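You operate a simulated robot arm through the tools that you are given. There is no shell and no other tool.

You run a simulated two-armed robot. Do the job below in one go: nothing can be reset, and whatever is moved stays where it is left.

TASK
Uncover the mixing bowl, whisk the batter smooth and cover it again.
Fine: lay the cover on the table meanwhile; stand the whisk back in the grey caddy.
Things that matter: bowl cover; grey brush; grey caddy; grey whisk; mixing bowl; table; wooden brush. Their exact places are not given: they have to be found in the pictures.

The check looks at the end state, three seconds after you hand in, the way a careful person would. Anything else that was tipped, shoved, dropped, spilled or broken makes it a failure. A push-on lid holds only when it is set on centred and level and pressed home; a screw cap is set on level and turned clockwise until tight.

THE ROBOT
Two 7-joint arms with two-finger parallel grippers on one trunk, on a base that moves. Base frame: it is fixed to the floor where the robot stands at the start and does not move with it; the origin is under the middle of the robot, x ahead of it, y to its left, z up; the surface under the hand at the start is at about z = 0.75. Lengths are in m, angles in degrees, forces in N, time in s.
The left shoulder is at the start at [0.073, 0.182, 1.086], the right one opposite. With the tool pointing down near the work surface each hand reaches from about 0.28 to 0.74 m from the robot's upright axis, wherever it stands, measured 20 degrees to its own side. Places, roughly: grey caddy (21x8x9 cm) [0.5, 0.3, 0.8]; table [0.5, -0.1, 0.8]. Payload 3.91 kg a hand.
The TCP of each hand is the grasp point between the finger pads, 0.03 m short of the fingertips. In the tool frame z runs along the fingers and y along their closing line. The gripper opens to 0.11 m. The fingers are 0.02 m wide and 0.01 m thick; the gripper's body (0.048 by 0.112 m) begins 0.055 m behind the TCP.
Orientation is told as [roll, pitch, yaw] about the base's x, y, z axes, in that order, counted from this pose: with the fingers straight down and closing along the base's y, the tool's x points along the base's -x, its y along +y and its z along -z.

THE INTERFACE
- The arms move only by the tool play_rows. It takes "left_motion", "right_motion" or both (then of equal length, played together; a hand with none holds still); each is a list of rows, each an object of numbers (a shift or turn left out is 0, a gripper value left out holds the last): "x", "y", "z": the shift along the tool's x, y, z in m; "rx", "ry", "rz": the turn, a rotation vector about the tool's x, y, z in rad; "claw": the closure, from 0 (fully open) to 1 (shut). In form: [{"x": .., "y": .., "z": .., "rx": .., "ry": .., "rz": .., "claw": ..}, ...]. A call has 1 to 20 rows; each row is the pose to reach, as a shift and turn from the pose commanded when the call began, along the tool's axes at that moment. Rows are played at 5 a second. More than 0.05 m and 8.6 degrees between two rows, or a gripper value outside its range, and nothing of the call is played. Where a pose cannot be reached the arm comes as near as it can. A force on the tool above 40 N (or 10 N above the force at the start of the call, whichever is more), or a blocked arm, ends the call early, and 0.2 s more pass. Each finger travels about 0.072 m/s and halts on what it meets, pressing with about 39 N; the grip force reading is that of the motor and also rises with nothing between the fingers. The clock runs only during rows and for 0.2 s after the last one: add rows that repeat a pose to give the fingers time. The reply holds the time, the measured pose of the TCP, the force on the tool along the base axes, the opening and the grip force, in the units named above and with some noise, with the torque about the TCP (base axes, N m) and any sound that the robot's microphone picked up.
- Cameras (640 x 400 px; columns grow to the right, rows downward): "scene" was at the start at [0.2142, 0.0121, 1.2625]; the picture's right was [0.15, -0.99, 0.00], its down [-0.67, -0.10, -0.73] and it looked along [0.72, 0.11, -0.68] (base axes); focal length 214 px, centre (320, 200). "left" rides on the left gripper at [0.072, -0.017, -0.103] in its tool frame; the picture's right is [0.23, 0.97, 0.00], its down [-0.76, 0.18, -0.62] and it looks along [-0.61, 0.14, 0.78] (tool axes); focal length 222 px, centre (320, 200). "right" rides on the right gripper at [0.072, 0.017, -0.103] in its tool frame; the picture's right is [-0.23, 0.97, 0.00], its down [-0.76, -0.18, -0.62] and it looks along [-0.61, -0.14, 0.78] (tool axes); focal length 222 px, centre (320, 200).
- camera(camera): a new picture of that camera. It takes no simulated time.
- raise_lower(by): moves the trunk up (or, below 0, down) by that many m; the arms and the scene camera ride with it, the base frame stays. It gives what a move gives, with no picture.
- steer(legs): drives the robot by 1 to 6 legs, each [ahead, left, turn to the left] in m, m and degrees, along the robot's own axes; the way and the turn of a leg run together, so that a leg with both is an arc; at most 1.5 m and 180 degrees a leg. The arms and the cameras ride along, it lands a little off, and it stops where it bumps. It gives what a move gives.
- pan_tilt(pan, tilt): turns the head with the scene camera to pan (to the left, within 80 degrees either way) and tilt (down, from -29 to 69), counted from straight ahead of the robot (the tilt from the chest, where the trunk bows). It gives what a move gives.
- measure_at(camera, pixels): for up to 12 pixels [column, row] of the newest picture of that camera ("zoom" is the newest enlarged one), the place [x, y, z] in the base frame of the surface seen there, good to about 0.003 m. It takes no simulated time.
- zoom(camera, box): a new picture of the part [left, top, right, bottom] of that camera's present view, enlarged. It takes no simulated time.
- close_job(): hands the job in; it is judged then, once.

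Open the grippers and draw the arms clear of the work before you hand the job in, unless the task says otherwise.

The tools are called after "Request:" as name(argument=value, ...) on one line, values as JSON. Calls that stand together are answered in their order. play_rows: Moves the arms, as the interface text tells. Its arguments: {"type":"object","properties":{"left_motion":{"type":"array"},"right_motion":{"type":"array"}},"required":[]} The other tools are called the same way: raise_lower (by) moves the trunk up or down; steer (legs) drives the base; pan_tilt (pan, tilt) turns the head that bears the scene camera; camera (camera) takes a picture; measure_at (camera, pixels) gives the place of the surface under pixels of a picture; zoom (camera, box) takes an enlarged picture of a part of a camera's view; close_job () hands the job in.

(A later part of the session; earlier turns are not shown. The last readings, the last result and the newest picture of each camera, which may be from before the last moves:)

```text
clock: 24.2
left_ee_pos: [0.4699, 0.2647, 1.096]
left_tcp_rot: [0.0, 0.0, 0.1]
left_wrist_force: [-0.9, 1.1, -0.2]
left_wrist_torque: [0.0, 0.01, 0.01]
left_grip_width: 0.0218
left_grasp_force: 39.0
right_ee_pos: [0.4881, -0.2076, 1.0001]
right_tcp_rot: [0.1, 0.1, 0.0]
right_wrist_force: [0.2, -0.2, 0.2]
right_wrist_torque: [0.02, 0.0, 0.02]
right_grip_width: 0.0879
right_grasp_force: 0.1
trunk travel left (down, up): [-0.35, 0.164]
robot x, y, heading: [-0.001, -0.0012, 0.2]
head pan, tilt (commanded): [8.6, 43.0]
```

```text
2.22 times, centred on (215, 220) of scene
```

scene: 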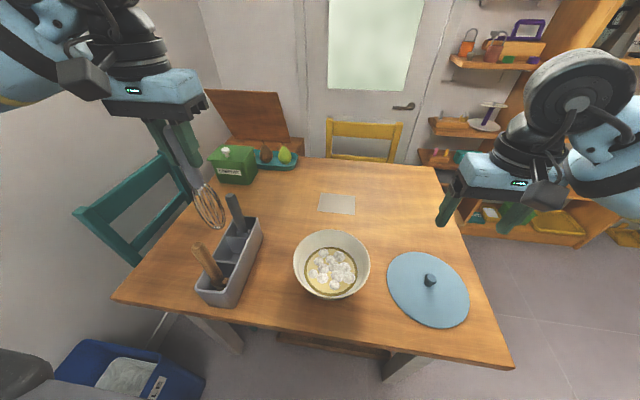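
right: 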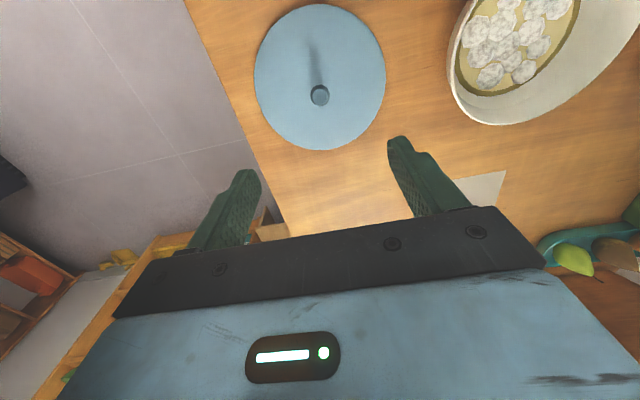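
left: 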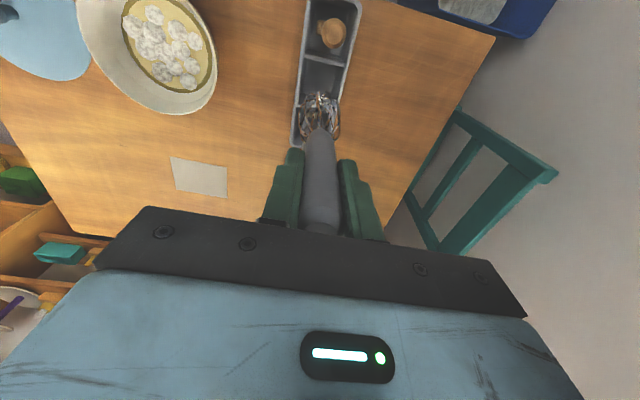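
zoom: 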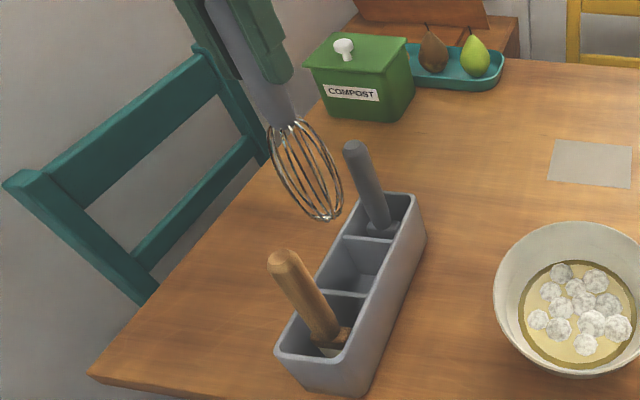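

The whisk is out, bulb at (310,175) in the zoom with its tip near (325,220). I measure the whisk tip/bulb, the caddy floor, and the batter surface and inner bowl wall.

Request:
measure_at(camera="zoom", pixels=[[325, 218], [320, 219], [330, 215], [282, 180], [338, 190], [355, 262], [285, 120], [340, 275], [375, 240], [330, 292]])

Request:
measure_at(camera="scene", pixels=[[310, 283], [332, 294], [355, 270], [330, 248], [308, 260], [320, 285], [340, 288], [300, 262], [363, 262], [331, 240], [331, 258], [345, 262]])

Request:
zoom(camera="scene", box=[285, 225, 379, 305])

```text
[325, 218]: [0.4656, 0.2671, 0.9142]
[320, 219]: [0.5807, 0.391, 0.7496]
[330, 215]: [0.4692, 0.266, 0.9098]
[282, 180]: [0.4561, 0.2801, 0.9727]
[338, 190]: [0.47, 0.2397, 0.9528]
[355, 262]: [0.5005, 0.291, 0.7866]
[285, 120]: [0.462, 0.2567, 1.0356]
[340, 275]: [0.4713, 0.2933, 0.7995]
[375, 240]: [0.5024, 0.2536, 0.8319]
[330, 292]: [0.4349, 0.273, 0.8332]
```

```text
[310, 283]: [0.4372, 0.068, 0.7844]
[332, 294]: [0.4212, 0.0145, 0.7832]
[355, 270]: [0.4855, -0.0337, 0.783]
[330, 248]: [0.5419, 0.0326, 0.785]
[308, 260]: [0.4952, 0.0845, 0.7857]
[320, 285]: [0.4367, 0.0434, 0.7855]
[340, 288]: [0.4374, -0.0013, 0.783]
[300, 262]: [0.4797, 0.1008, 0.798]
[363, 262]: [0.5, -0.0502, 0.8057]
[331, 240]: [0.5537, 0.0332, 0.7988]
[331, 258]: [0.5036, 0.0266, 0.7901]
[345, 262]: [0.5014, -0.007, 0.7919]
```

```text
5.00 times, centred on (332, 265) of scene
```

zoom: 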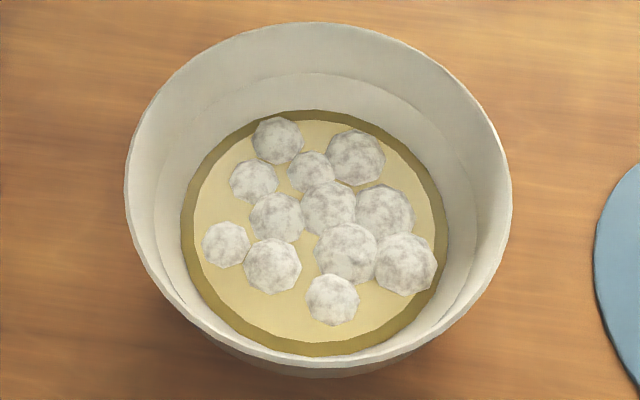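

Whisk tip hangs 0.187 m below the TCP (tip z≈0.909), batter surface z≈0.784 with centre about (0.480, 0.025). I carry the whisk over the bowl at this height.

Request:
play_rows(left_motion=[{"x": -0.001, "y": -0.03}, {"x": -0.003, "y": -0.07}, {"x": -0.005, "y": -0.11}, {"x": -0.007, "y": -0.15}, {"x": -0.008, "y": -0.19}, {"x": -0.009, "y": -0.22}, {"x": -0.0095, "y": -0.24}, {"x": -0.0095, "y": -0.24}])

Request:
camera(camera="scene")

Request:
camera(camera="left")

Request:
camera(camera="right")

```text
clock: 26.0
left_ee_pos: [0.4797, 0.0255, 1.097]
left_tcp_rot: [-0.2, 0.0, 0.0]
left_wrist_force: [-0.1, -0.3, -0.5]
left_wrist_torque: [0.0, 0.01, 0.01]
left_grip_width: 0.0217
left_grasp_force: 38.7
right_ee_pos: [0.4883, -0.2066, 1.0007]
right_tcp_rot: [0.0, 0.0, 0.0]
right_wrist_force: [-0.1, -0.8, -0.4]
right_wrist_torque: [0.0, 0.0, -0.01]
right_grip_width: 0.0879
right_grasp_force: 0.1
trunk travel left (down, up): [-0.35, 0.164]
robot x, y, heading: [-0.0034, 0.0002, -0.1]
head pan, tilt (commanded): [8.6, 43.0]
```

```text
taken
```

scene: 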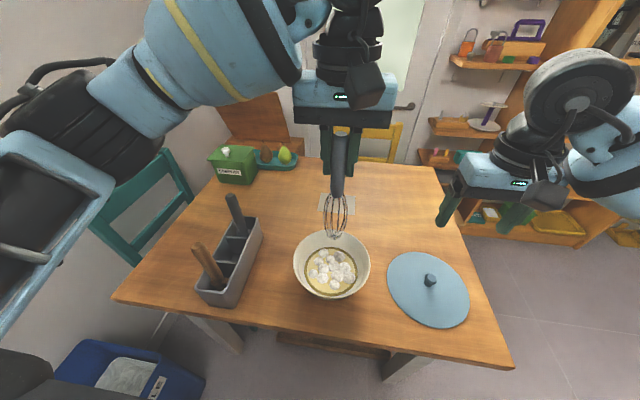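

```text
taken
```

left: 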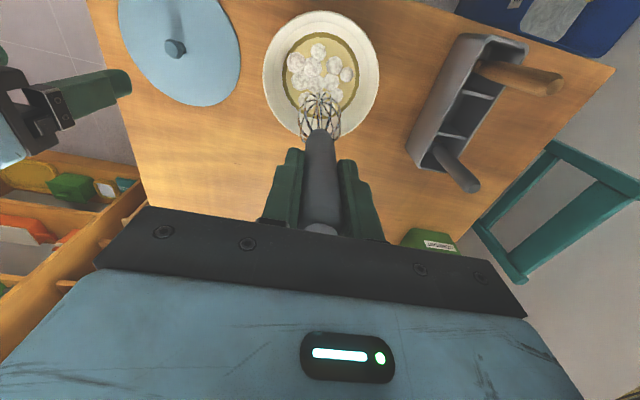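

```text
taken
```

right: 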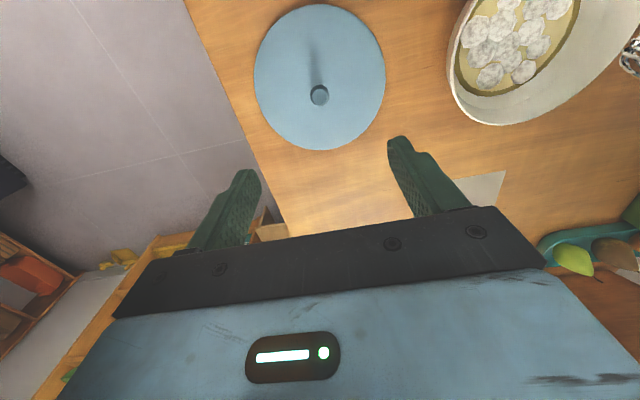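

The whisk hangs above the bowl's middle (scene (337,215)). I lower it so the tip is just above the batter.

Request:
play_rows(left_motion=[{"z": 0.025}, {"z": 0.05}, {"z": 0.075}, {"z": 0.095}, {"z": 0.105}, {"z": 0.105}])

Request:
zoom(camera="scene", box=[275, 190, 395, 310])

Request:
camera(camera="left")

```text
clock: 27.4
left_ee_pos: [0.4807, 0.0257, 0.9925]
left_tcp_rot: [0.0, 0.0, 0.1]
left_wrist_force: [0.3, 0.5, -0.9]
left_wrist_torque: [0.02, 0.01, -0.01]
left_grip_width: 0.022
left_grasp_force: 39.3
right_ee_pos: [0.4884, -0.2076, 1.0016]
right_tcp_rot: [0.0, 0.0, 0.0]
right_wrist_force: [0.1, -0.1, -0.7]
right_wrist_torque: [-0.02, 0.0, -0.01]
right_grip_width: 0.0877
right_grasp_force: 0.0
trunk travel left (down, up): [-0.35, 0.164]
robot x, y, heading: [-0.002, 0.0017, 0.0]
head pan, tilt (commanded): [8.6, 43.0]
```

```text
3.33 times, centred on (335, 250) of scene
```

zoom: 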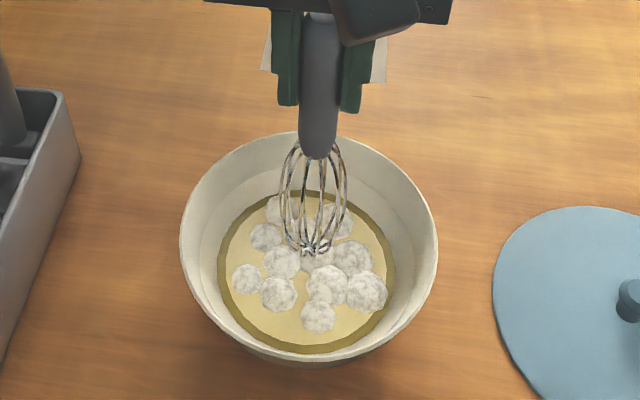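

```text
taken
```

left: 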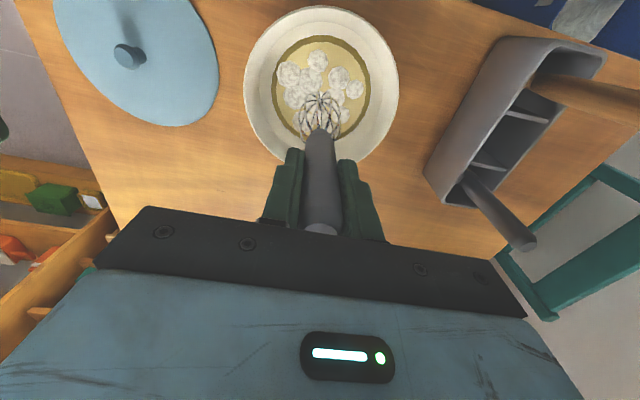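

The tip is about 2 cm above the batter, centred. I lower it gently to about 1.6 cm below the surface and check for contact force.

Request:
play_rows(left_motion=[{"z": 0.008}, {"z": 0.016}, {"z": 0.024}, {"z": 0.03}, {"z": 0.036}, {"z": 0.036}])

Request:
zoom(camera="scene", box=[275, 190, 395, 310])

```text
clock: 28.8
left_ee_pos: [0.479, 0.0261, 0.9569]
left_tcp_rot: [-0.1, 0.1, 0.1]
left_wrist_force: [-0.1, -0.3, -0.2]
left_wrist_torque: [0.02, 0.02, 0.01]
left_grip_width: 0.022
left_grasp_force: 39.2
right_ee_pos: [0.4884, -0.2069, 1.0022]
right_tcp_rot: [0.1, -0.1, 0.0]
right_wrist_force: [0.5, 0.4, -0.4]
right_wrist_torque: [0.03, -0.02, -0.02]
right_grip_width: 0.0882
right_grasp_force: 0.1
trunk travel left (down, up): [-0.35, 0.164]
robot x, y, heading: [-0.0012, -0.0022, -0.4]
head pan, tilt (commanded): [8.6, 43.0]
```

```text
3.33 times, centred on (335, 250) of scene
```

zoom: 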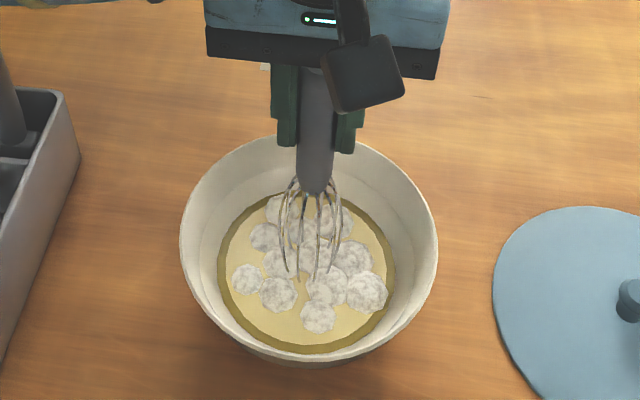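

The whisk's wires are in the batter with no contact force. I stir in growing circles up to 2.5 cm radius.

Request:
play_rows(left_motion=[{"x": 0.01, "y": 0}, {"x": 0.0141, "y": 0.0141}, {"x": 0, "y": 0.02}, {"x": -0.0141, "y": 0.0141}, {"x": -0.02, "y": 0}, {"x": -0.0141, "y": -0.0141}, {"x": 0, "y": -0.02}, {"x": 0.0141, "y": -0.0141}, {"x": 0.022, "y": 0}, {"x": 0.0177, "y": 0.0177}, {"x": 0, "y": 0.025}, {"x": -0.0177, "y": 0.0177}, {"x": -0.025, "y": 0}, {"x": -0.0177, "y": -0.0177}, {"x": 0, "y": -0.025}, {"x": 0.0177, "y": -0.0177}, {"x": 0.025, "y": 0}, {"x": 0.0177, "y": 0.0177}, {"x": 0, "y": 0.015}, {"x": 0, "y": 0}])

Request:
zoom(camera="scene", box=[275, 190, 395, 310])

```text
clock: 33.0
left_ee_pos: [0.4786, 0.0244, 0.957]
left_tcp_rot: [0.1, 0.0, 0.0]
left_wrist_force: [0.6, 0.6, -1.2]
left_wrist_torque: [-0.01, -0.01, 0.01]
left_grip_width: 0.022
left_grasp_force: 39.1
right_ee_pos: [0.4882, -0.207, 1.0019]
right_tcp_rot: [-0.1, 0.0, 0.0]
right_wrist_force: [0.5, -0.4, -0.1]
right_wrist_torque: [0.0, 0.02, -0.02]
right_grip_width: 0.088
right_grasp_force: 0.1
trunk travel left (down, up): [-0.35, 0.164]
robot x, y, heading: [0.0033, -0.0016, -0.0]
head pan, tilt (commanded): [8.6, 43.0]
```

```text
3.33 times, centred on (335, 250) of scene
```

zoom: 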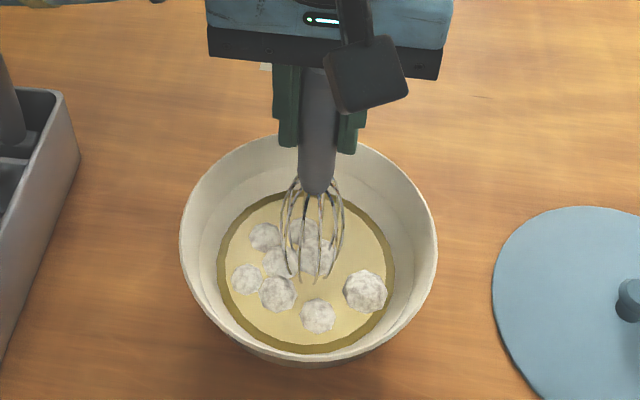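

Some lumps are gone (about 8 left), the bowl has not moved. I continue with circles of 3 cm and smaller ones.

Request:
play_rows(left_motion=[{"x": 0.015, "y": 0}, {"x": 0.0212, "y": 0.0212}, {"x": 0, "y": 0.03}, {"x": -0.0212, "y": 0.0212}, {"x": -0.03, "y": 0}, {"x": -0.0212, "y": -0.0212}, {"x": 0, "y": -0.03}, {"x": 0.0212, "y": -0.0212}, {"x": 0.03, "y": 0}, {"x": 0.0212, "y": 0.0212}, {"x": 0, "y": 0.03}, {"x": -0.0212, "y": 0.0212}, {"x": -0.03, "y": 0}, {"x": -0.0212, "y": -0.0212}, {"x": 0, "y": -0.03}, {"x": 0.0212, "y": -0.0212}, {"x": 0.015, "y": 0}, {"x": 0, "y": 0.015}, {"x": -0.012, "y": 0}, {"x": 0, "y": 0}])

Request:
zoom(camera="scene", box=[275, 190, 395, 310])

```text
clock: 37.2
left_ee_pos: [0.4789, 0.0261, 0.9561]
left_tcp_rot: [-0.1, 0.0, 0.1]
left_wrist_force: [0.4, 0.2, -0.7]
left_wrist_torque: [0.02, 0.0, 0.03]
left_grip_width: 0.022
left_grasp_force: 39.5
right_ee_pos: [0.488, -0.2073, 1.0017]
right_tcp_rot: [0.1, 0.0, 0.0]
right_wrist_force: [-0.2, 0.0, 0.0]
right_wrist_torque: [-0.01, -0.01, -0.01]
right_grip_width: 0.0878
right_grasp_force: 0.1
trunk travel left (down, up): [-0.35, 0.164]
robot x, y, heading: [-0.0025, 0.001, 0.1]
head pan, tilt (commanded): [8.6, 43.0]
```

```text
3.33 times, centred on (335, 250) of scene
```

zoom: 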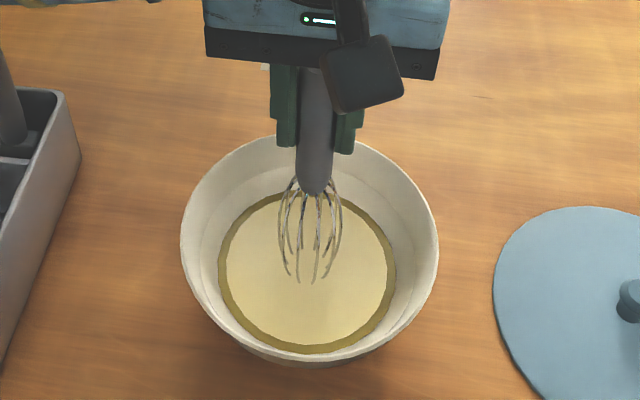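

All lumps have vanished. One more round of stirring for safety, same moderate radius.

Request:
play_rows(left_motion=[{"x": 0.015, "y": 0}, {"x": 0.0212, "y": 0.0212}, {"x": 0, "y": 0.03}, {"x": -0.0212, "y": 0.0212}, {"x": -0.03, "y": 0}, {"x": -0.0212, "y": -0.0212}, {"x": 0, "y": -0.03}, {"x": 0.0212, "y": -0.0212}, {"x": 0.025, "y": 0}, {"x": 0.0141, "y": 0.0141}, {"x": 0, "y": 0.02}, {"x": -0.0141, "y": 0.0141}, {"x": -0.02, "y": 0}, {"x": -0.0141, "y": -0.0141}, {"x": 0, "y": -0.02}, {"x": 0.01, "y": -0.01}, {"x": 0.01, "y": 0}, {"x": 0, "y": 0.01}, {"x": 0, "y": 0}, {"x": 0, "y": 0}])

Request:
zoom(camera="scene", box=[275, 190, 395, 310])

Request:
camera(camera="left")

```text
clock: 41.4
left_ee_pos: [0.4787, 0.0265, 0.9566]
left_tcp_rot: [0.0, 0.0, 0.2]
left_wrist_force: [-0.6, 0.4, -0.5]
left_wrist_torque: [-0.01, 0.03, 0.0]
left_grip_width: 0.0218
left_grasp_force: 38.9
right_ee_pos: [0.4886, -0.2073, 1.0]
right_tcp_rot: [-0.1, -0.1, -0.1]
right_wrist_force: [-0.2, -0.5, 0.0]
right_wrist_torque: [0.02, 0.01, 0.01]
right_grip_width: 0.088
right_grasp_force: 0.0
trunk travel left (down, up): [-0.35, 0.164]
robot x, y, heading: [-0.0019, 0.0017, 0.3]
head pan, tilt (commanded): [8.6, 43.0]
```

```text
3.33 times, centred on (335, 250) of scene
```

zoom: 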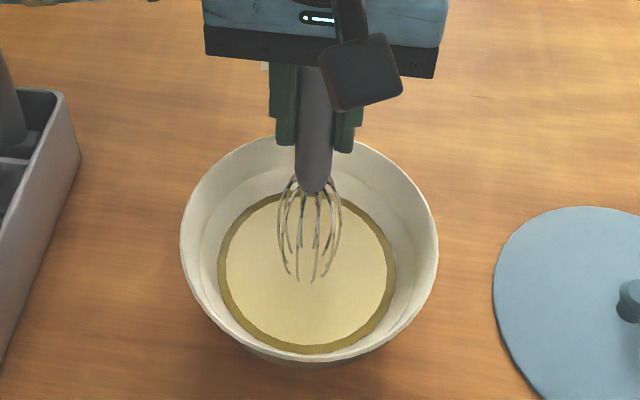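

```text
taken
```

left: 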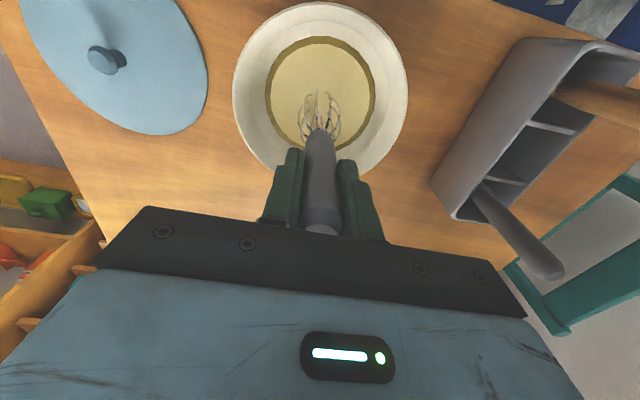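

The batter is smooth. I raise the whisk slowly just above the surface, let it drip there for a couple of seconds, and look.

Request:
play_rows(left_motion=[{"z": -0.008}, {"z": -0.016}, {"z": -0.024}, {"z": -0.032}, {"z": -0.04}, {"z": -0.04}, {"z": -0.04}, {"z": -0.04}, {"z": -0.04}, {"z": -0.04}, {"z": -0.04}, {"z": -0.04}, {"z": -0.04}, {"z": -0.04}, {"z": -0.04}, {"z": -0.04}, {"z": -0.04}, {"z": -0.04}, {"z": -0.04}, {"z": -0.04}])

Request:
zoom(camera="scene", box=[275, 190, 395, 310])

```text
clock: 45.6
left_ee_pos: [0.4793, 0.0248, 0.9967]
left_tcp_rot: [0.0, 0.0, 0.1]
left_wrist_force: [0.0, -0.4, 0.2]
left_wrist_torque: [0.0, -0.02, 0.03]
left_grip_width: 0.0219
left_grasp_force: 39.1
right_ee_pos: [0.4871, -0.2073, 1.0016]
right_tcp_rot: [0.0, 0.0, 0.0]
right_wrist_force: [-0.5, 0.4, 0.8]
right_wrist_torque: [0.01, 0.02, -0.01]
right_grip_width: 0.0881
right_grasp_force: 0.0
trunk travel left (down, up): [-0.35, 0.164]
robot x, y, heading: [0.0012, 0.0002, -0.1]
head pan, tilt (commanded): [8.6, 43.0]
```

```text
3.33 times, centred on (335, 250) of scene
```

zoom: 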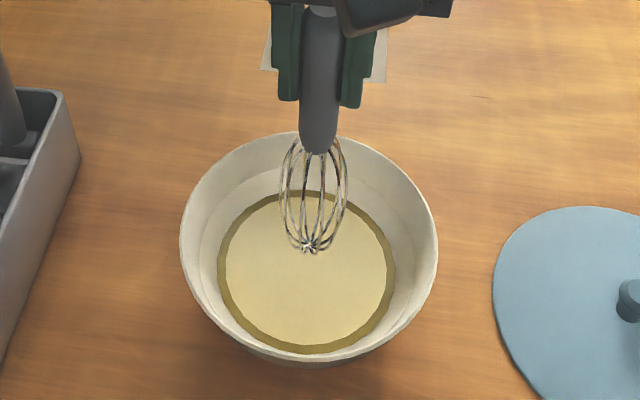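

The whisk is clear of the batter, with no dripping seen. I raise it the remaining 10.1 cm above the bowl.

Request:
play_rows(left_motion=[{"z": -0.02}, {"z": -0.04}, {"z": -0.06}, {"z": -0.08}, {"z": -0.101}, {"z": -0.101}, {"z": -0.101}, {"z": -0.101}, {"z": -0.101}, {"z": -0.101}])

Request:
zoom(camera="scene", box=[275, 130, 415, 310])

```text
clock: 47.8
left_ee_pos: [0.4789, 0.0262, 1.0969]
left_tcp_rot: [-0.1, 0.0, 0.1]
left_wrist_force: [0.4, -1.1, -1.4]
left_wrist_torque: [-0.03, 0.0, 0.02]
left_grip_width: 0.0219
left_grasp_force: 38.9
right_ee_pos: [0.4879, -0.2073, 1.0015]
right_tcp_rot: [0.0, 0.0, 0.0]
right_wrist_force: [0.6, 0.0, 0.2]
right_wrist_torque: [0.0, -0.02, -0.02]
right_grip_width: 0.0881
right_grasp_force: 0.0
trunk travel left (down, up): [-0.35, 0.164]
robot x, y, heading: [0.0024, -0.001, 0.1]
head pan, tilt (commanded): [8.6, 43.0]
```

```text
2.22 times, centred on (345, 220) of scene
```

zoom: 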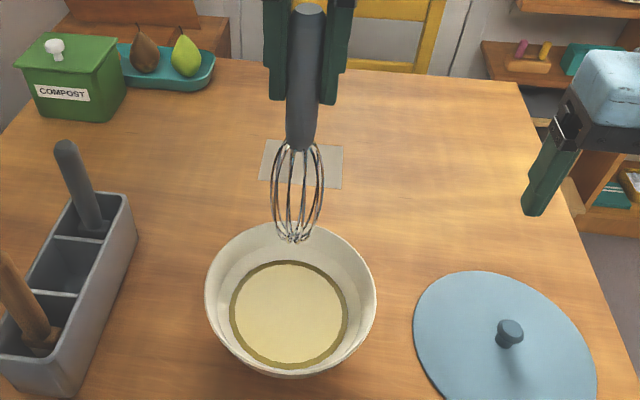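

The whisk is clean and still vertical above the bowl. I carry it back along the same path over the caddy's middle compartment.

Request:
play_rows(left_motion=[{"x": 0.001, "y": 0.03}, {"x": 0.003, "y": 0.07}, {"x": 0.005, "y": 0.11}, {"x": 0.007, "y": 0.15}, {"x": 0.008, "y": 0.19}, {"x": 0.009, "y": 0.22}, {"x": 0.0095, "y": 0.24}, {"x": 0.0095, "y": 0.24}, {"x": 0.0095, "y": 0.24}])

Request:
zoom(camera="scene", box=[130, 130, 300, 310])

Request:
camera(camera="left")

```text
clock: 49.8
left_ee_pos: [0.4702, 0.2659, 1.0966]
left_tcp_rot: [0.0, 0.1, 0.1]
left_wrist_force: [0.1, -0.7, -0.8]
left_wrist_torque: [0.02, 0.0, 0.03]
left_grip_width: 0.0215
left_grasp_force: 39.3
right_ee_pos: [0.4888, -0.2062, 1.0018]
right_tcp_rot: [0.0, 0.1, -0.1]
right_wrist_force: [-0.3, -0.3, -0.3]
right_wrist_torque: [0.01, -0.02, 0.01]
right_grip_width: 0.0879
right_grasp_force: 0.0
trunk travel left (down, up): [-0.35, 0.164]
robot x, y, heading: [0.005, 0.001, -0.0]
head pan, tilt (commanded): [8.6, 43.0]
```

```text
2.22 times, centred on (215, 220) of scene
```

zoom: 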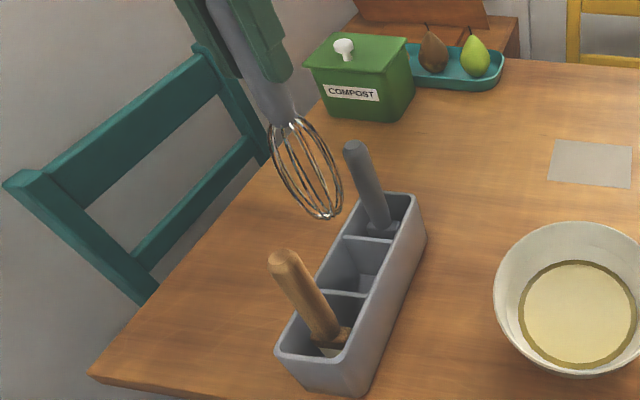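

```text
taken
```

left: 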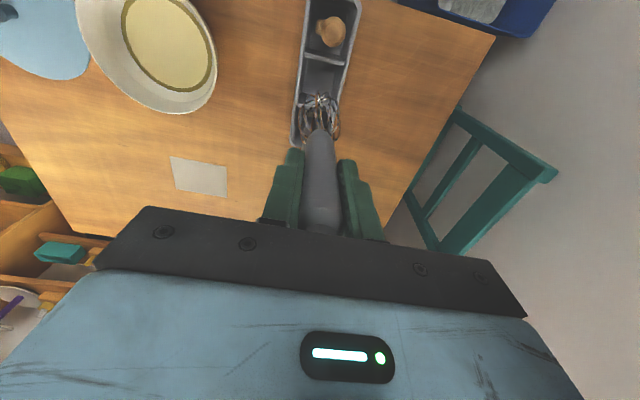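

The view matches the one right after lifting. I lower it back along the same line, first to 2 cm above its former height.

Request:
play_rows(left_motion=[{"z": 0.02}, {"z": 0.04}, {"z": 0.055}, {"z": 0.07}, {"z": 0.085}, {"z": 0.1}, {"z": 0.115}, {"z": 0.13}, {"z": 0.13}])

Request:
zoom(camera="scene", box=[150, 150, 290, 310])

```text
clock: 51.8
left_ee_pos: [0.4697, 0.2663, 0.9679]
left_tcp_rot: [0.0, 0.0, 0.0]
left_wrist_force: [-0.2, -0.1, -1.3]
left_wrist_torque: [-0.01, -0.01, -0.03]
left_grip_width: 0.022
left_grasp_force: 38.7
right_ee_pos: [0.4888, -0.2077, 1.0014]
right_tcp_rot: [0.0, 0.0, 0.0]
right_wrist_force: [-0.8, -0.3, -0.2]
right_wrist_torque: [0.03, 0.04, 0.02]
right_grip_width: 0.088
right_grasp_force: 0.1
trunk travel left (down, up): [-0.35, 0.164]
robot x, y, heading: [-0.0017, -0.0009, 0.0]
head pan, tilt (commanded): [8.6, 43.0]
```

```text
2.50 times, centred on (220, 230) of scene
```

zoom: 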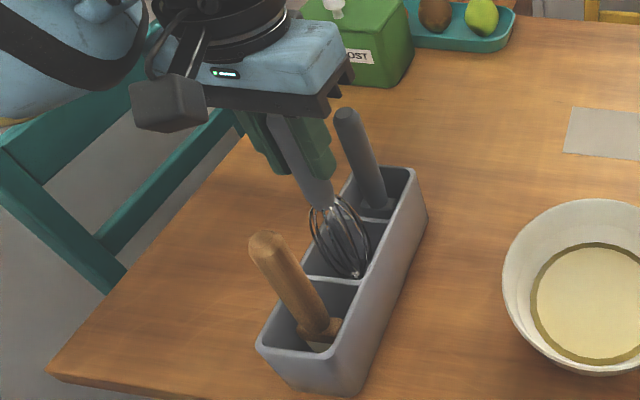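

The whisk is inside the middle compartment, no force. I lower the last 2 cm slowly.

Request:
play_rows(left_motion=[{"z": 0.005}, {"z": 0.01}, {"z": 0.014}, {"z": 0.017}, {"z": 0.019}, {"z": 0.019}])

Request:
zoom(camera="scene", box=[150, 150, 290, 310])

```text
clock: 53.2
left_ee_pos: [0.4695, 0.2642, 0.9482]
left_tcp_rot: [0.0, 0.0, 0.1]
left_wrist_force: [0.3, -0.1, -1.1]
left_wrist_torque: [0.04, 0.01, -0.01]
left_grip_width: 0.0223
left_grasp_force: 39.4
right_ee_pos: [0.4886, -0.2063, 1.0009]
right_tcp_rot: [0.1, 0.1, 0.1]
right_wrist_force: [0.3, -0.1, 0.3]
right_wrist_torque: [0.01, -0.01, -0.03]
right_grip_width: 0.088
right_grasp_force: 0.2
trunk travel left (down, up): [-0.35, 0.164]
robot x, y, heading: [0.0039, -0.0029, -0.0]
head pan, tilt (commanded): [8.6, 43.0]
```

```text
2.50 times, centred on (220, 230) of scene
```

zoom: 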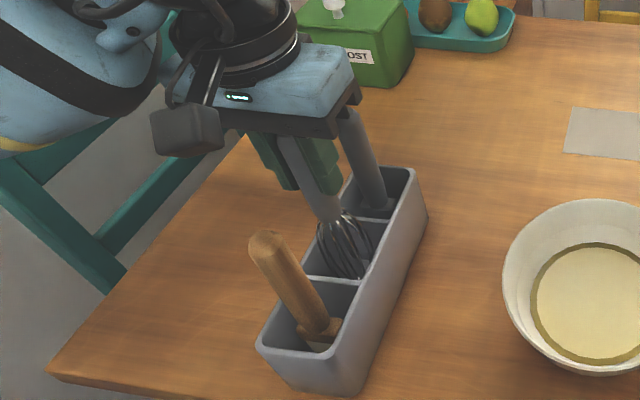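

I lower 1.5 mm more to the former resting height and read the force before opening.

Request:
play_rows(left_motion=[{"z": 0.001}, {"z": 0.0015}, {"z": 0.0015}])

```text
clock: 54.0
left_ee_pos: [0.4683, 0.2655, 0.9461]
left_tcp_rot: [0.0, -0.1, 0.1]
left_wrist_force: [0.0, 0.2, -1.0]
left_wrist_torque: [0.02, -0.04, -0.02]
left_grip_width: 0.022
left_grasp_force: 39.0
right_ee_pos: [0.4885, -0.2066, 1.0013]
right_tcp_rot: [0.0, 0.1, 0.0]
right_wrist_force: [-0.2, 0.1, -0.4]
right_wrist_torque: [0.0, -0.02, 0.0]
right_grip_width: 0.0882
right_grasp_force: 0.2
trunk travel left (down, up): [-0.35, 0.164]
robot x, y, heading: [0.001, 0.0007, -0.1]
head pan, tilt (commanded): [8.6, 43.0]
```

The force still reads about -1 N (whisk weight). I lower 2 mm more in half-millimetre steps looking for support.

Request:
play_rows(left_motion=[{"z": 0.0005}, {"z": 0.001}, {"z": 0.0015}, {"z": 0.002}, {"z": 0.002}])

```text
clock: 55.2
left_ee_pos: [0.4691, 0.2641, 0.9464]
left_tcp_rot: [0.0, -0.3, 0.1]
left_wrist_force: [-1.7, 2.3, 24.3]
left_wrist_torque: [0.37, 0.26, 0.01]
left_grip_width: 0.0219
left_grasp_force: 39.0
right_ee_pos: [0.488, -0.2078, 1.0021]
right_tcp_rot: [0.1, -0.1, -0.1]
right_wrist_force: [0.5, -0.6, -0.2]
right_wrist_torque: [0.02, 0.03, -0.02]
right_grip_width: 0.0879
right_grasp_force: 0.0
trunk travel left (down, up): [-0.35, 0.164]
robot x, y, heading: [0.0016, -0.0001, -0.1]
head pan, tilt (commanded): [8.6, 43.0]
```

It rests on the caddy floor (24 N). I ease off 1.8 mm and open the left fingers.

Request:
play_rows(left_motion=[{"z": -0.001}, {"z": -0.0018}, {"z": -0.0018, "claw": 0.75}, {"z": -0.0018, "claw": 0.65}, {"z": -0.0018, "claw": 0.5}, {"z": -0.0018, "claw": 0.3}, {"z": -0.0018, "claw": 0.3}, {"z": -0.0018, "claw": 0.3}])

Request:
zoom(camera="scene", box=[150, 150, 290, 310])

Request:
camera(camera="left")

```text
clock: 57.0
left_ee_pos: [0.4705, 0.2645, 0.9468]
left_tcp_rot: [0.0, 0.0, 0.1]
left_wrist_force: [-0.4, 0.0, 0.7]
left_wrist_torque: [-0.02, -0.01, 0.03]
left_grip_width: 0.077
left_grasp_force: 0.1
right_ee_pos: [0.4882, -0.208, 1.0013]
right_tcp_rot: [-0.1, 0.1, 0.0]
right_wrist_force: [-1.1, 0.8, -1.3]
right_wrist_torque: [-0.02, -0.03, 0.01]
right_grip_width: 0.0879
right_grasp_force: 0.0
trunk travel left (down, up): [-0.35, 0.164]
robot x, y, heading: [-0.0, -0.0029, -0.1]
head pan, tilt (commanded): [8.6, 43.0]
```

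```text
2.50 times, centred on (220, 230) of scene
```

zoom: 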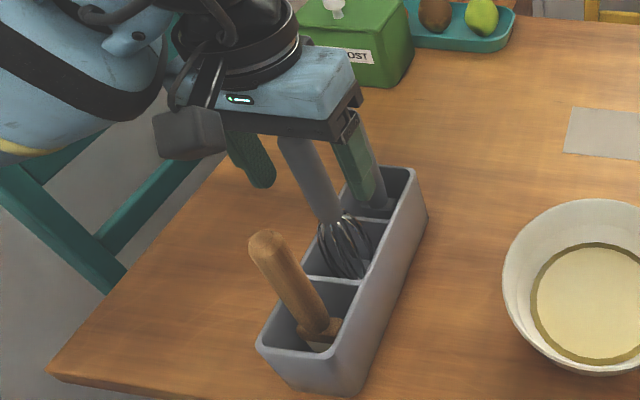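

```text
taken
```

left: 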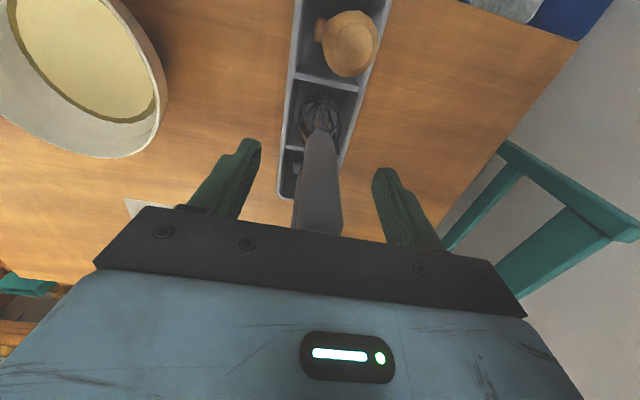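

The whisk stands free between the open fingers. I raise the left hand straight up by 20 cm.

Request:
play_rows(left_motion=[{"z": -0.015, "claw": 0.2}, {"z": -0.035}, {"z": -0.065}, {"z": -0.1}, {"z": -0.14}, {"z": -0.18}, {"z": -0.2}, {"z": -0.2}])

Request:
camera(camera="scene")

Request:
zoom(camera="scene", box=[190, 180, 270, 310])

```text
clock: 58.8
left_ee_pos: [0.469, 0.2652, 1.1464]
left_tcp_rot: [-0.1, 0.0, 0.1]
left_wrist_force: [0.7, 0.2, 0.3]
left_wrist_torque: [0.02, 0.01, 0.0]
left_grip_width: 0.0879
left_grasp_force: 0.0
right_ee_pos: [0.4886, -0.2073, 1.0018]
right_tcp_rot: [0.0, 0.0, 0.0]
right_wrist_force: [0.5, 0.0, 0.3]
right_wrist_torque: [-0.01, 0.0, -0.01]
right_grip_width: 0.088
right_grasp_force: 0.1
trunk travel left (down, up): [-0.35, 0.164]
robot x, y, heading: [0.0001, -0.0021, 0.0]
head pan, tilt (commanded): [8.6, 43.0]
```

```text
taken
```

scene: 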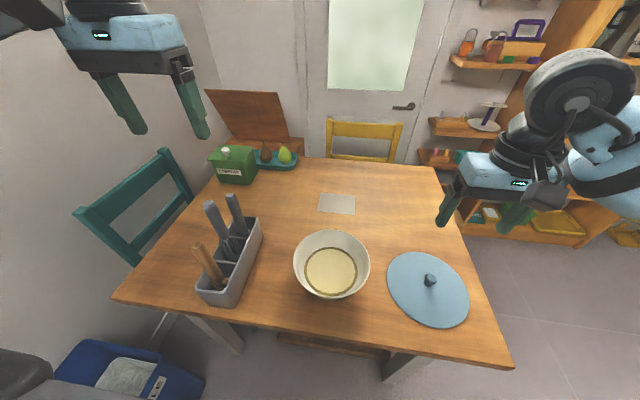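

```text
3.08 times, centred on (230, 245) of scene
```

zoom: 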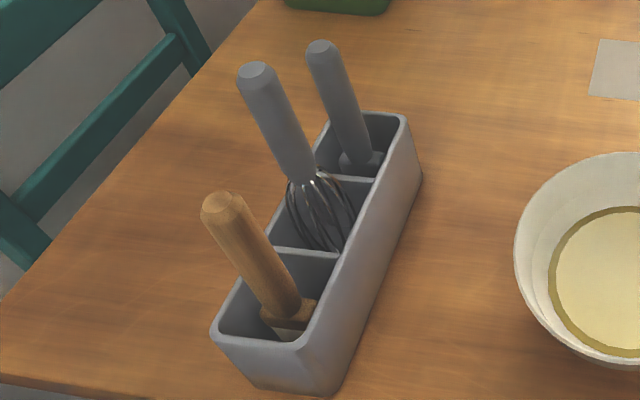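

The whisk stands back in the middle compartment. Next I check that the bowl has not moved and where the cover's knob is, before regrasping it.

Request:
measure_at(camera="scene", pixels=[[296, 262], [369, 262], [331, 232], [331, 298], [429, 277], [388, 285], [469, 300], [415, 253], [440, 327]])

Request:
camera(camera="right")

Request:
measure_at(camera="right", pixels=[[319, 97], [319, 87], [311, 96], [328, 96], [254, 75], [386, 75], [321, 150]])

Request:
zoom(camera="scene", box=[280, 220, 384, 310])

```text
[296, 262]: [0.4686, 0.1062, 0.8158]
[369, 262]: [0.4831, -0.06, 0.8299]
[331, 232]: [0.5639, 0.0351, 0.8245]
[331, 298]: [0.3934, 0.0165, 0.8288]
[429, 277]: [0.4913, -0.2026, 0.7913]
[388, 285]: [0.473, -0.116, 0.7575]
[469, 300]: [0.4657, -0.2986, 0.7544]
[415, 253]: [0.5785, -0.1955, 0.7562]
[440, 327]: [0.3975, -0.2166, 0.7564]
```

```text
taken
```

right: 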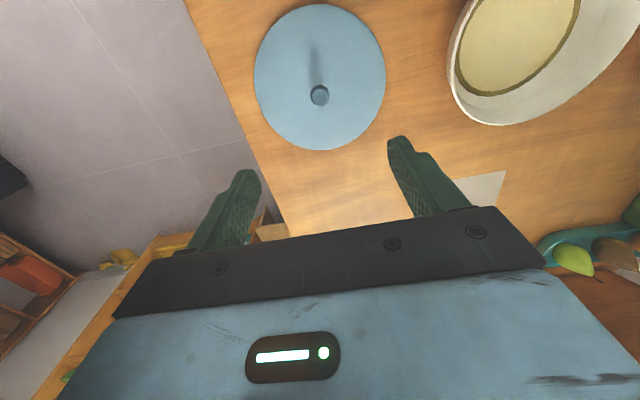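

```text
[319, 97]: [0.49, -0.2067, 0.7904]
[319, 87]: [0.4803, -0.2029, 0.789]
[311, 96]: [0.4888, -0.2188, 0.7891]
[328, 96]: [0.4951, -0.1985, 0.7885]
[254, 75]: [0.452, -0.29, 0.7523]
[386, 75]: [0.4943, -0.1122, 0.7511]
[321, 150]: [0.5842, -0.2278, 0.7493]
```

```text
4.44 times, centred on (332, 265) of scene
```

zoom: 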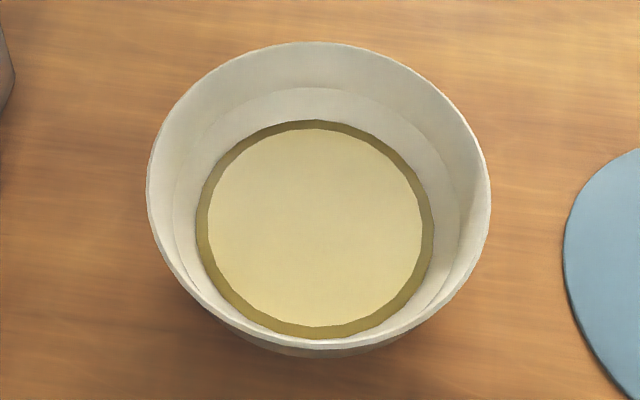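

The bowl is in the same place and the knob (0.489, -0.207) is right under the right hand. I lower the right hand by the same 20 cm.

Request:
play_rows(right_motion=[{"z": 0.03}, {"z": 0.07}, {"z": 0.11}, {"z": 0.145}, {"z": 0.17}, {"z": 0.188}, {"z": 0.2}, {"z": 0.2}])

Request:
camera(camera="right")

```text
clock: 60.6
left_ee_pos: [0.4681, 0.2646, 1.1469]
left_tcp_rot: [-0.1, 0.0, 0.1]
left_wrist_force: [0.2, 0.6, 1.2]
left_wrist_torque: [0.01, -0.02, -0.01]
left_grip_width: 0.0879
left_grasp_force: 0.2
right_ee_pos: [0.4888, -0.205, 0.7998]
right_tcp_rot: [0.0, -0.1, -0.1]
right_wrist_force: [0.0, -0.7, 0.2]
right_wrist_torque: [-0.01, 0.01, -0.01]
right_grip_width: 0.0878
right_grasp_force: 0.1
trunk travel left (down, up): [-0.35, 0.164]
robot x, y, heading: [-0.0058, -0.0025, -0.1]
head pan, tilt (commanded): [8.6, 43.0]
```

```text
taken
```

right: 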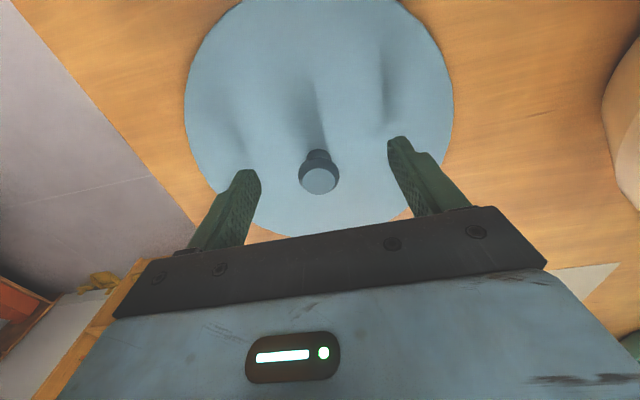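

The knob lies between the fingers at (319,178). I close the right fingers on it.

Request:
play_rows(right_motion=[{"claw": 0.5}, {"claw": 0.8}, {"claw": 1.0}, {"claw": 1.0}, {"claw": 1.0}, {"claw": 1.0}, {"claw": 1.0}])

Request:
camera(camera="right")

```text
clock: 62.2
left_ee_pos: [0.4684, 0.2654, 1.1477]
left_tcp_rot: [-0.1, 0.1, 0.1]
left_wrist_force: [0.2, -1.2, 0.1]
left_wrist_torque: [0.01, 0.05, 0.01]
left_grip_width: 0.0881
left_grasp_force: 0.2
right_ee_pos: [0.4886, -0.2065, 0.8009]
right_tcp_rot: [0.0, -0.1, 0.0]
right_wrist_force: [0.2, -0.4, -0.7]
right_wrist_torque: [-0.03, -0.02, -0.01]
right_grip_width: 0.0256
right_grasp_force: 38.6
trunk travel left (down, up): [-0.35, 0.164]
robot x, y, heading: [-0.0003, -0.0008, -0.3]
head pan, tilt (commanded): [8.6, 43.0]
```

```text
taken
```

right: 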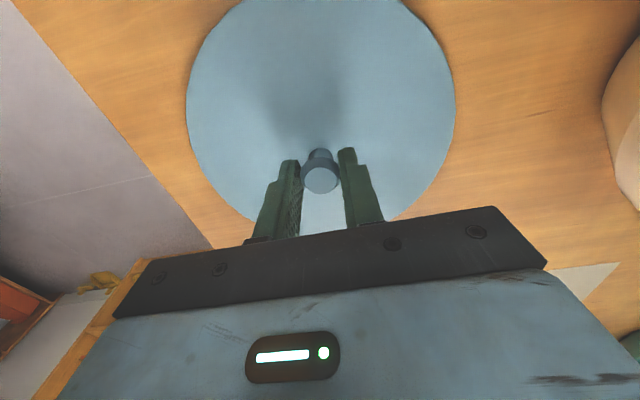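

Knob gripped at 25.6 mm, with the cover at the same place in the hand's view as before (187–455). I lift it 17.85 cm.

Request:
play_rows(right_motion=[{"z": -0.005}, {"z": -0.015}, {"z": -0.035}, {"z": -0.065}, {"z": -0.1}, {"z": -0.135}, {"z": -0.16}, {"z": -0.1785}, {"z": -0.1785}])

Request:
camera(camera="right")

Request:
camera(camera="scene")

```text
clock: 64.2
left_ee_pos: [0.4677, 0.2663, 1.148]
left_tcp_rot: [0.0, 0.0, 0.2]
left_wrist_force: [0.9, -0.8, -0.5]
left_wrist_torque: [-0.03, 0.01, 0.02]
left_grip_width: 0.0878
left_grasp_force: 0.1
right_ee_pos: [0.4882, -0.2092, 0.9808]
right_tcp_rot: [0.0, 0.0, 0.0]
right_wrist_force: [-1.3, 1.0, -0.4]
right_wrist_torque: [-0.01, 0.03, -0.02]
right_grip_width: 0.0252
right_grasp_force: 38.8
trunk travel left (down, up): [-0.35, 0.164]
robot x, y, heading: [-0.0012, -0.0001, 0.4]
head pan, tilt (commanded): [8.6, 43.0]
```

```text
taken
```

right: 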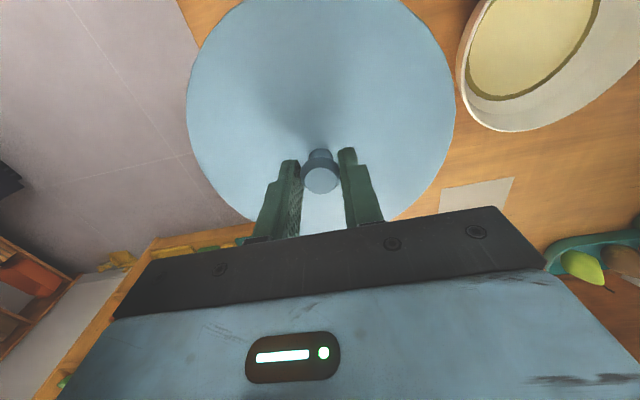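

```text
taken
```

scene: 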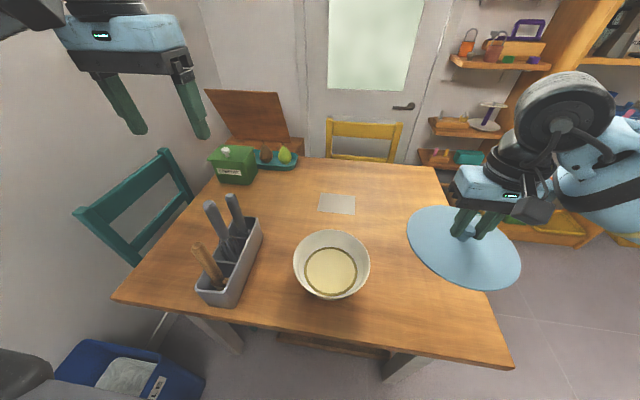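

The cover hangs level. I carry it back over the bowl with the reverse shift (y +0.235, x +0.01 in the tool frame).

Request:
play_rows(right_motion=[{"x": 0.0, "y": 0.015}, {"x": 0.002, "y": 0.045}, {"x": 0.004, "y": 0.085}, {"x": 0.006, "y": 0.125}, {"x": 0.008, "y": 0.165}, {"x": 0.01, "y": 0.205}, {"x": 0.01, "y": 0.225}, {"x": 0.01, "y": 0.235}, {"x": 0.01, "y": 0.235}, {"x": 0.01, "y": 0.235}])

Request:
zoom(camera="scene", box=[250, 170, 420, 320])

Request:
camera(camera="right")

```text
clock: 66.4
left_ee_pos: [0.4679, 0.2675, 1.1465]
left_tcp_rot: [0.1, -0.1, 0.2]
left_wrist_force: [-0.9, 0.3, 0.3]
left_wrist_torque: [0.02, 0.03, 0.03]
left_grip_width: 0.0879
left_grasp_force: 0.1
right_ee_pos: [0.4808, 0.027, 0.979]
right_tcp_rot: [0.0, 0.0, 0.1]
right_wrist_force: [0.1, 0.9, -1.5]
right_wrist_torque: [0.02, 0.0, -0.01]
right_grip_width: 0.0256
right_grasp_force: 39.1
trunk travel left (down, up): [-0.35, 0.164]
robot x, y, heading: [0.0023, 0.0007, -0.0]
head pan, tilt (commanded): [8.6, 43.0]
```

```text
2.67 times, centred on (335, 245) of scene
```

zoom: 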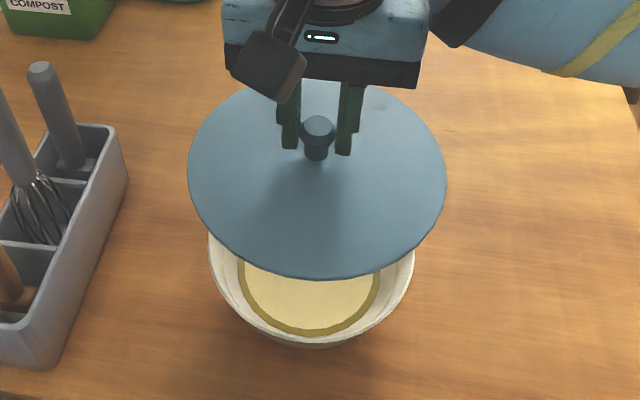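

```text
taken
```

right: 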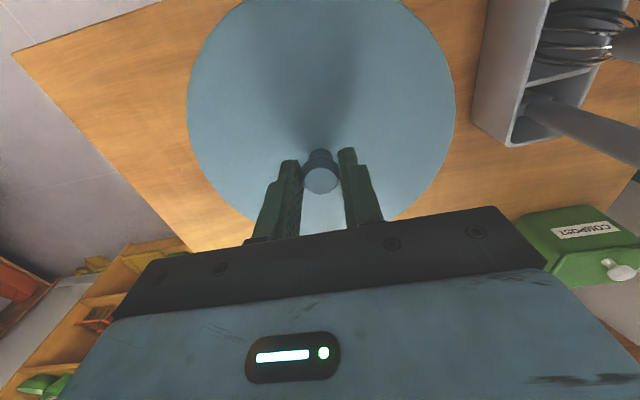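

Compared with the earlier hover picture the cover sits about 3 px (≈2 mm) to the right. I measure the cover rim and knob and the bowl rim to decide on a small correction.

Request:
zoom(camera="scene", box=[290, 195, 376, 305])

Request:
measure_at(camera="zoom", pixels=[[318, 125], [318, 140], [316, 152], [150, 200], [485, 200], [316, 290], [200, 260], [430, 262], [195, 310], [440, 310], [316, 385], [250, 370]])

```text
3.64 times, centred on (333, 250) of scene
```

zoom: 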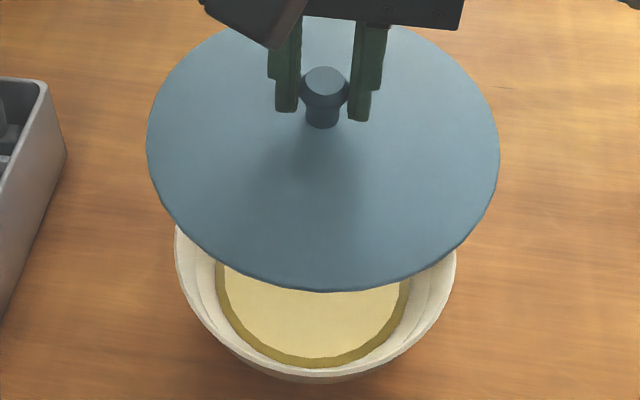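

```text
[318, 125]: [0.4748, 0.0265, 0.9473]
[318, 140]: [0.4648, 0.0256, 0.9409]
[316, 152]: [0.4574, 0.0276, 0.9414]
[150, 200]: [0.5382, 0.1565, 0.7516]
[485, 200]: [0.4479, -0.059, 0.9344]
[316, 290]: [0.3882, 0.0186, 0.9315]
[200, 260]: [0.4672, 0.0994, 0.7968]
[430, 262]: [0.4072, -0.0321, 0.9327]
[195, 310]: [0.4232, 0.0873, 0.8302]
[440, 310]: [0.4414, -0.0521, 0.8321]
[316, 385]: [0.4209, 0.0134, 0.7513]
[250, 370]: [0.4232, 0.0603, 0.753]
```

I measure several points right on the bowl's rim and on the cover's edge in this zoom for a circle fit.

Request:
measure_at(camera="zoom", pixels=[[178, 242], [186, 282], [202, 312], [228, 341], [270, 364], [318, 373], [365, 366], [405, 345], [432, 315], [448, 285], [454, 262]])

Request:
measure_at(camera="zoom", pixels=[[149, 145], [155, 180], [180, 222], [220, 258], [270, 282], [330, 290], [390, 280], [435, 258], [475, 218], [494, 180], [498, 148], [480, 95]])

```text
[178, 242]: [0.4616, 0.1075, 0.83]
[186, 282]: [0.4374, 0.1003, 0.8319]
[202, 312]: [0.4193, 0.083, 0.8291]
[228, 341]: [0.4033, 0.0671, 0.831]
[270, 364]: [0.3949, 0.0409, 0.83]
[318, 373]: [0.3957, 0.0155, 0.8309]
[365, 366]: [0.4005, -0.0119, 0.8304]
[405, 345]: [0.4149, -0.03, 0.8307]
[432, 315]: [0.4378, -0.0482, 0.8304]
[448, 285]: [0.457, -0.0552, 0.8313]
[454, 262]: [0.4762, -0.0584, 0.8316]
```

```text
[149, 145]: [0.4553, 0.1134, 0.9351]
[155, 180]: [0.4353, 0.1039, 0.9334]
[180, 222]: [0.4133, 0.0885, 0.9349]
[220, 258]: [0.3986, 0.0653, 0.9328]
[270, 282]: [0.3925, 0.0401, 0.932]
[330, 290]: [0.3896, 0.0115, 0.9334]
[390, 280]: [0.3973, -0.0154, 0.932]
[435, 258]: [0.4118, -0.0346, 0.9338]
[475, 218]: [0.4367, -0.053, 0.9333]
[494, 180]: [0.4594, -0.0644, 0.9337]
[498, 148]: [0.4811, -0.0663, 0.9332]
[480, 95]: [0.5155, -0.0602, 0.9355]
```

Circle fits: bowl centre ≈(0.479, 0.0255), cover centre ≈(0.480, 0.025), so they agree within about 1 mm. I nudge 1 mm to the left and lower to 2 cm above the rim.

Request:
play_rows(right_motion=[{"x": 0.0005, "y": 0.001, "z": 0.02}, {"x": 0.0005, "y": 0.001, "z": 0.04}, {"x": 0.0005, "y": 0.001, "z": 0.06}, {"x": 0.0005, "y": 0.001, "z": 0.075}, {"x": 0.0005, "y": 0.001, "z": 0.083}, {"x": 0.0005, "y": 0.001, "z": 0.083}])

Request:
zoom(camera="scene", box=[270, 190, 400, 310])

Request:
camera(camera="left")

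```text
clock: 67.8
left_ee_pos: [0.4677, 0.265, 1.148]
left_tcp_rot: [0.0, 0.0, 0.2]
left_wrist_force: [-0.2, 0.0, 0.0]
left_wrist_torque: [0.01, -0.04, 0.01]
left_grip_width: 0.0881
left_grasp_force: 0.0
right_ee_pos: [0.4786, 0.028, 0.8957]
right_tcp_rot: [0.0, 0.0, 0.0]
right_wrist_force: [0.5, -0.3, -1.7]
right_wrist_torque: [-0.01, 0.0, 0.0]
right_grip_width: 0.0257
right_grasp_force: 39.5
trunk travel left (down, up): [-0.35, 0.164]
robot x, y, heading: [-0.0018, 0.0002, 0.0]
head pan, tilt (commanded): [8.6, 43.0]
```

```text
3.33 times, centred on (335, 250) of scene
```

zoom: 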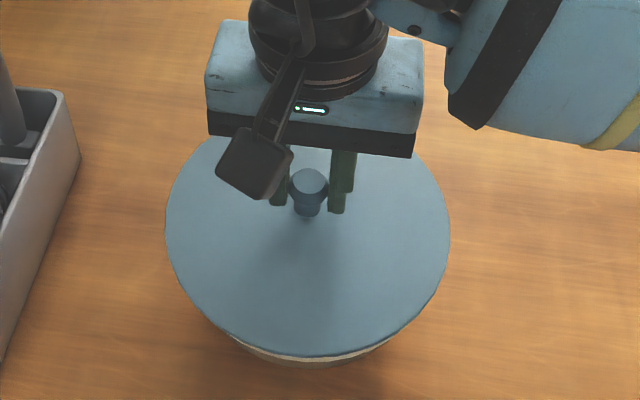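

```text
taken
```

left: 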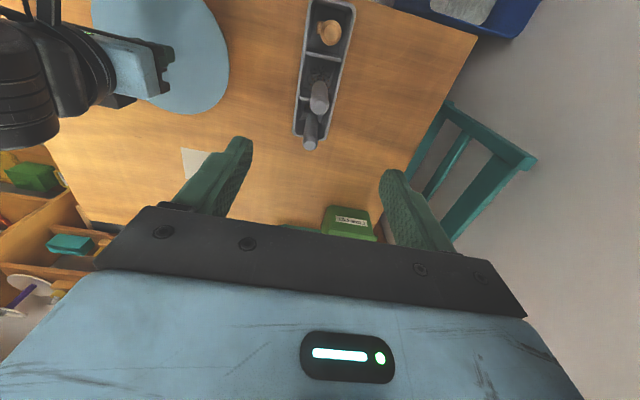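

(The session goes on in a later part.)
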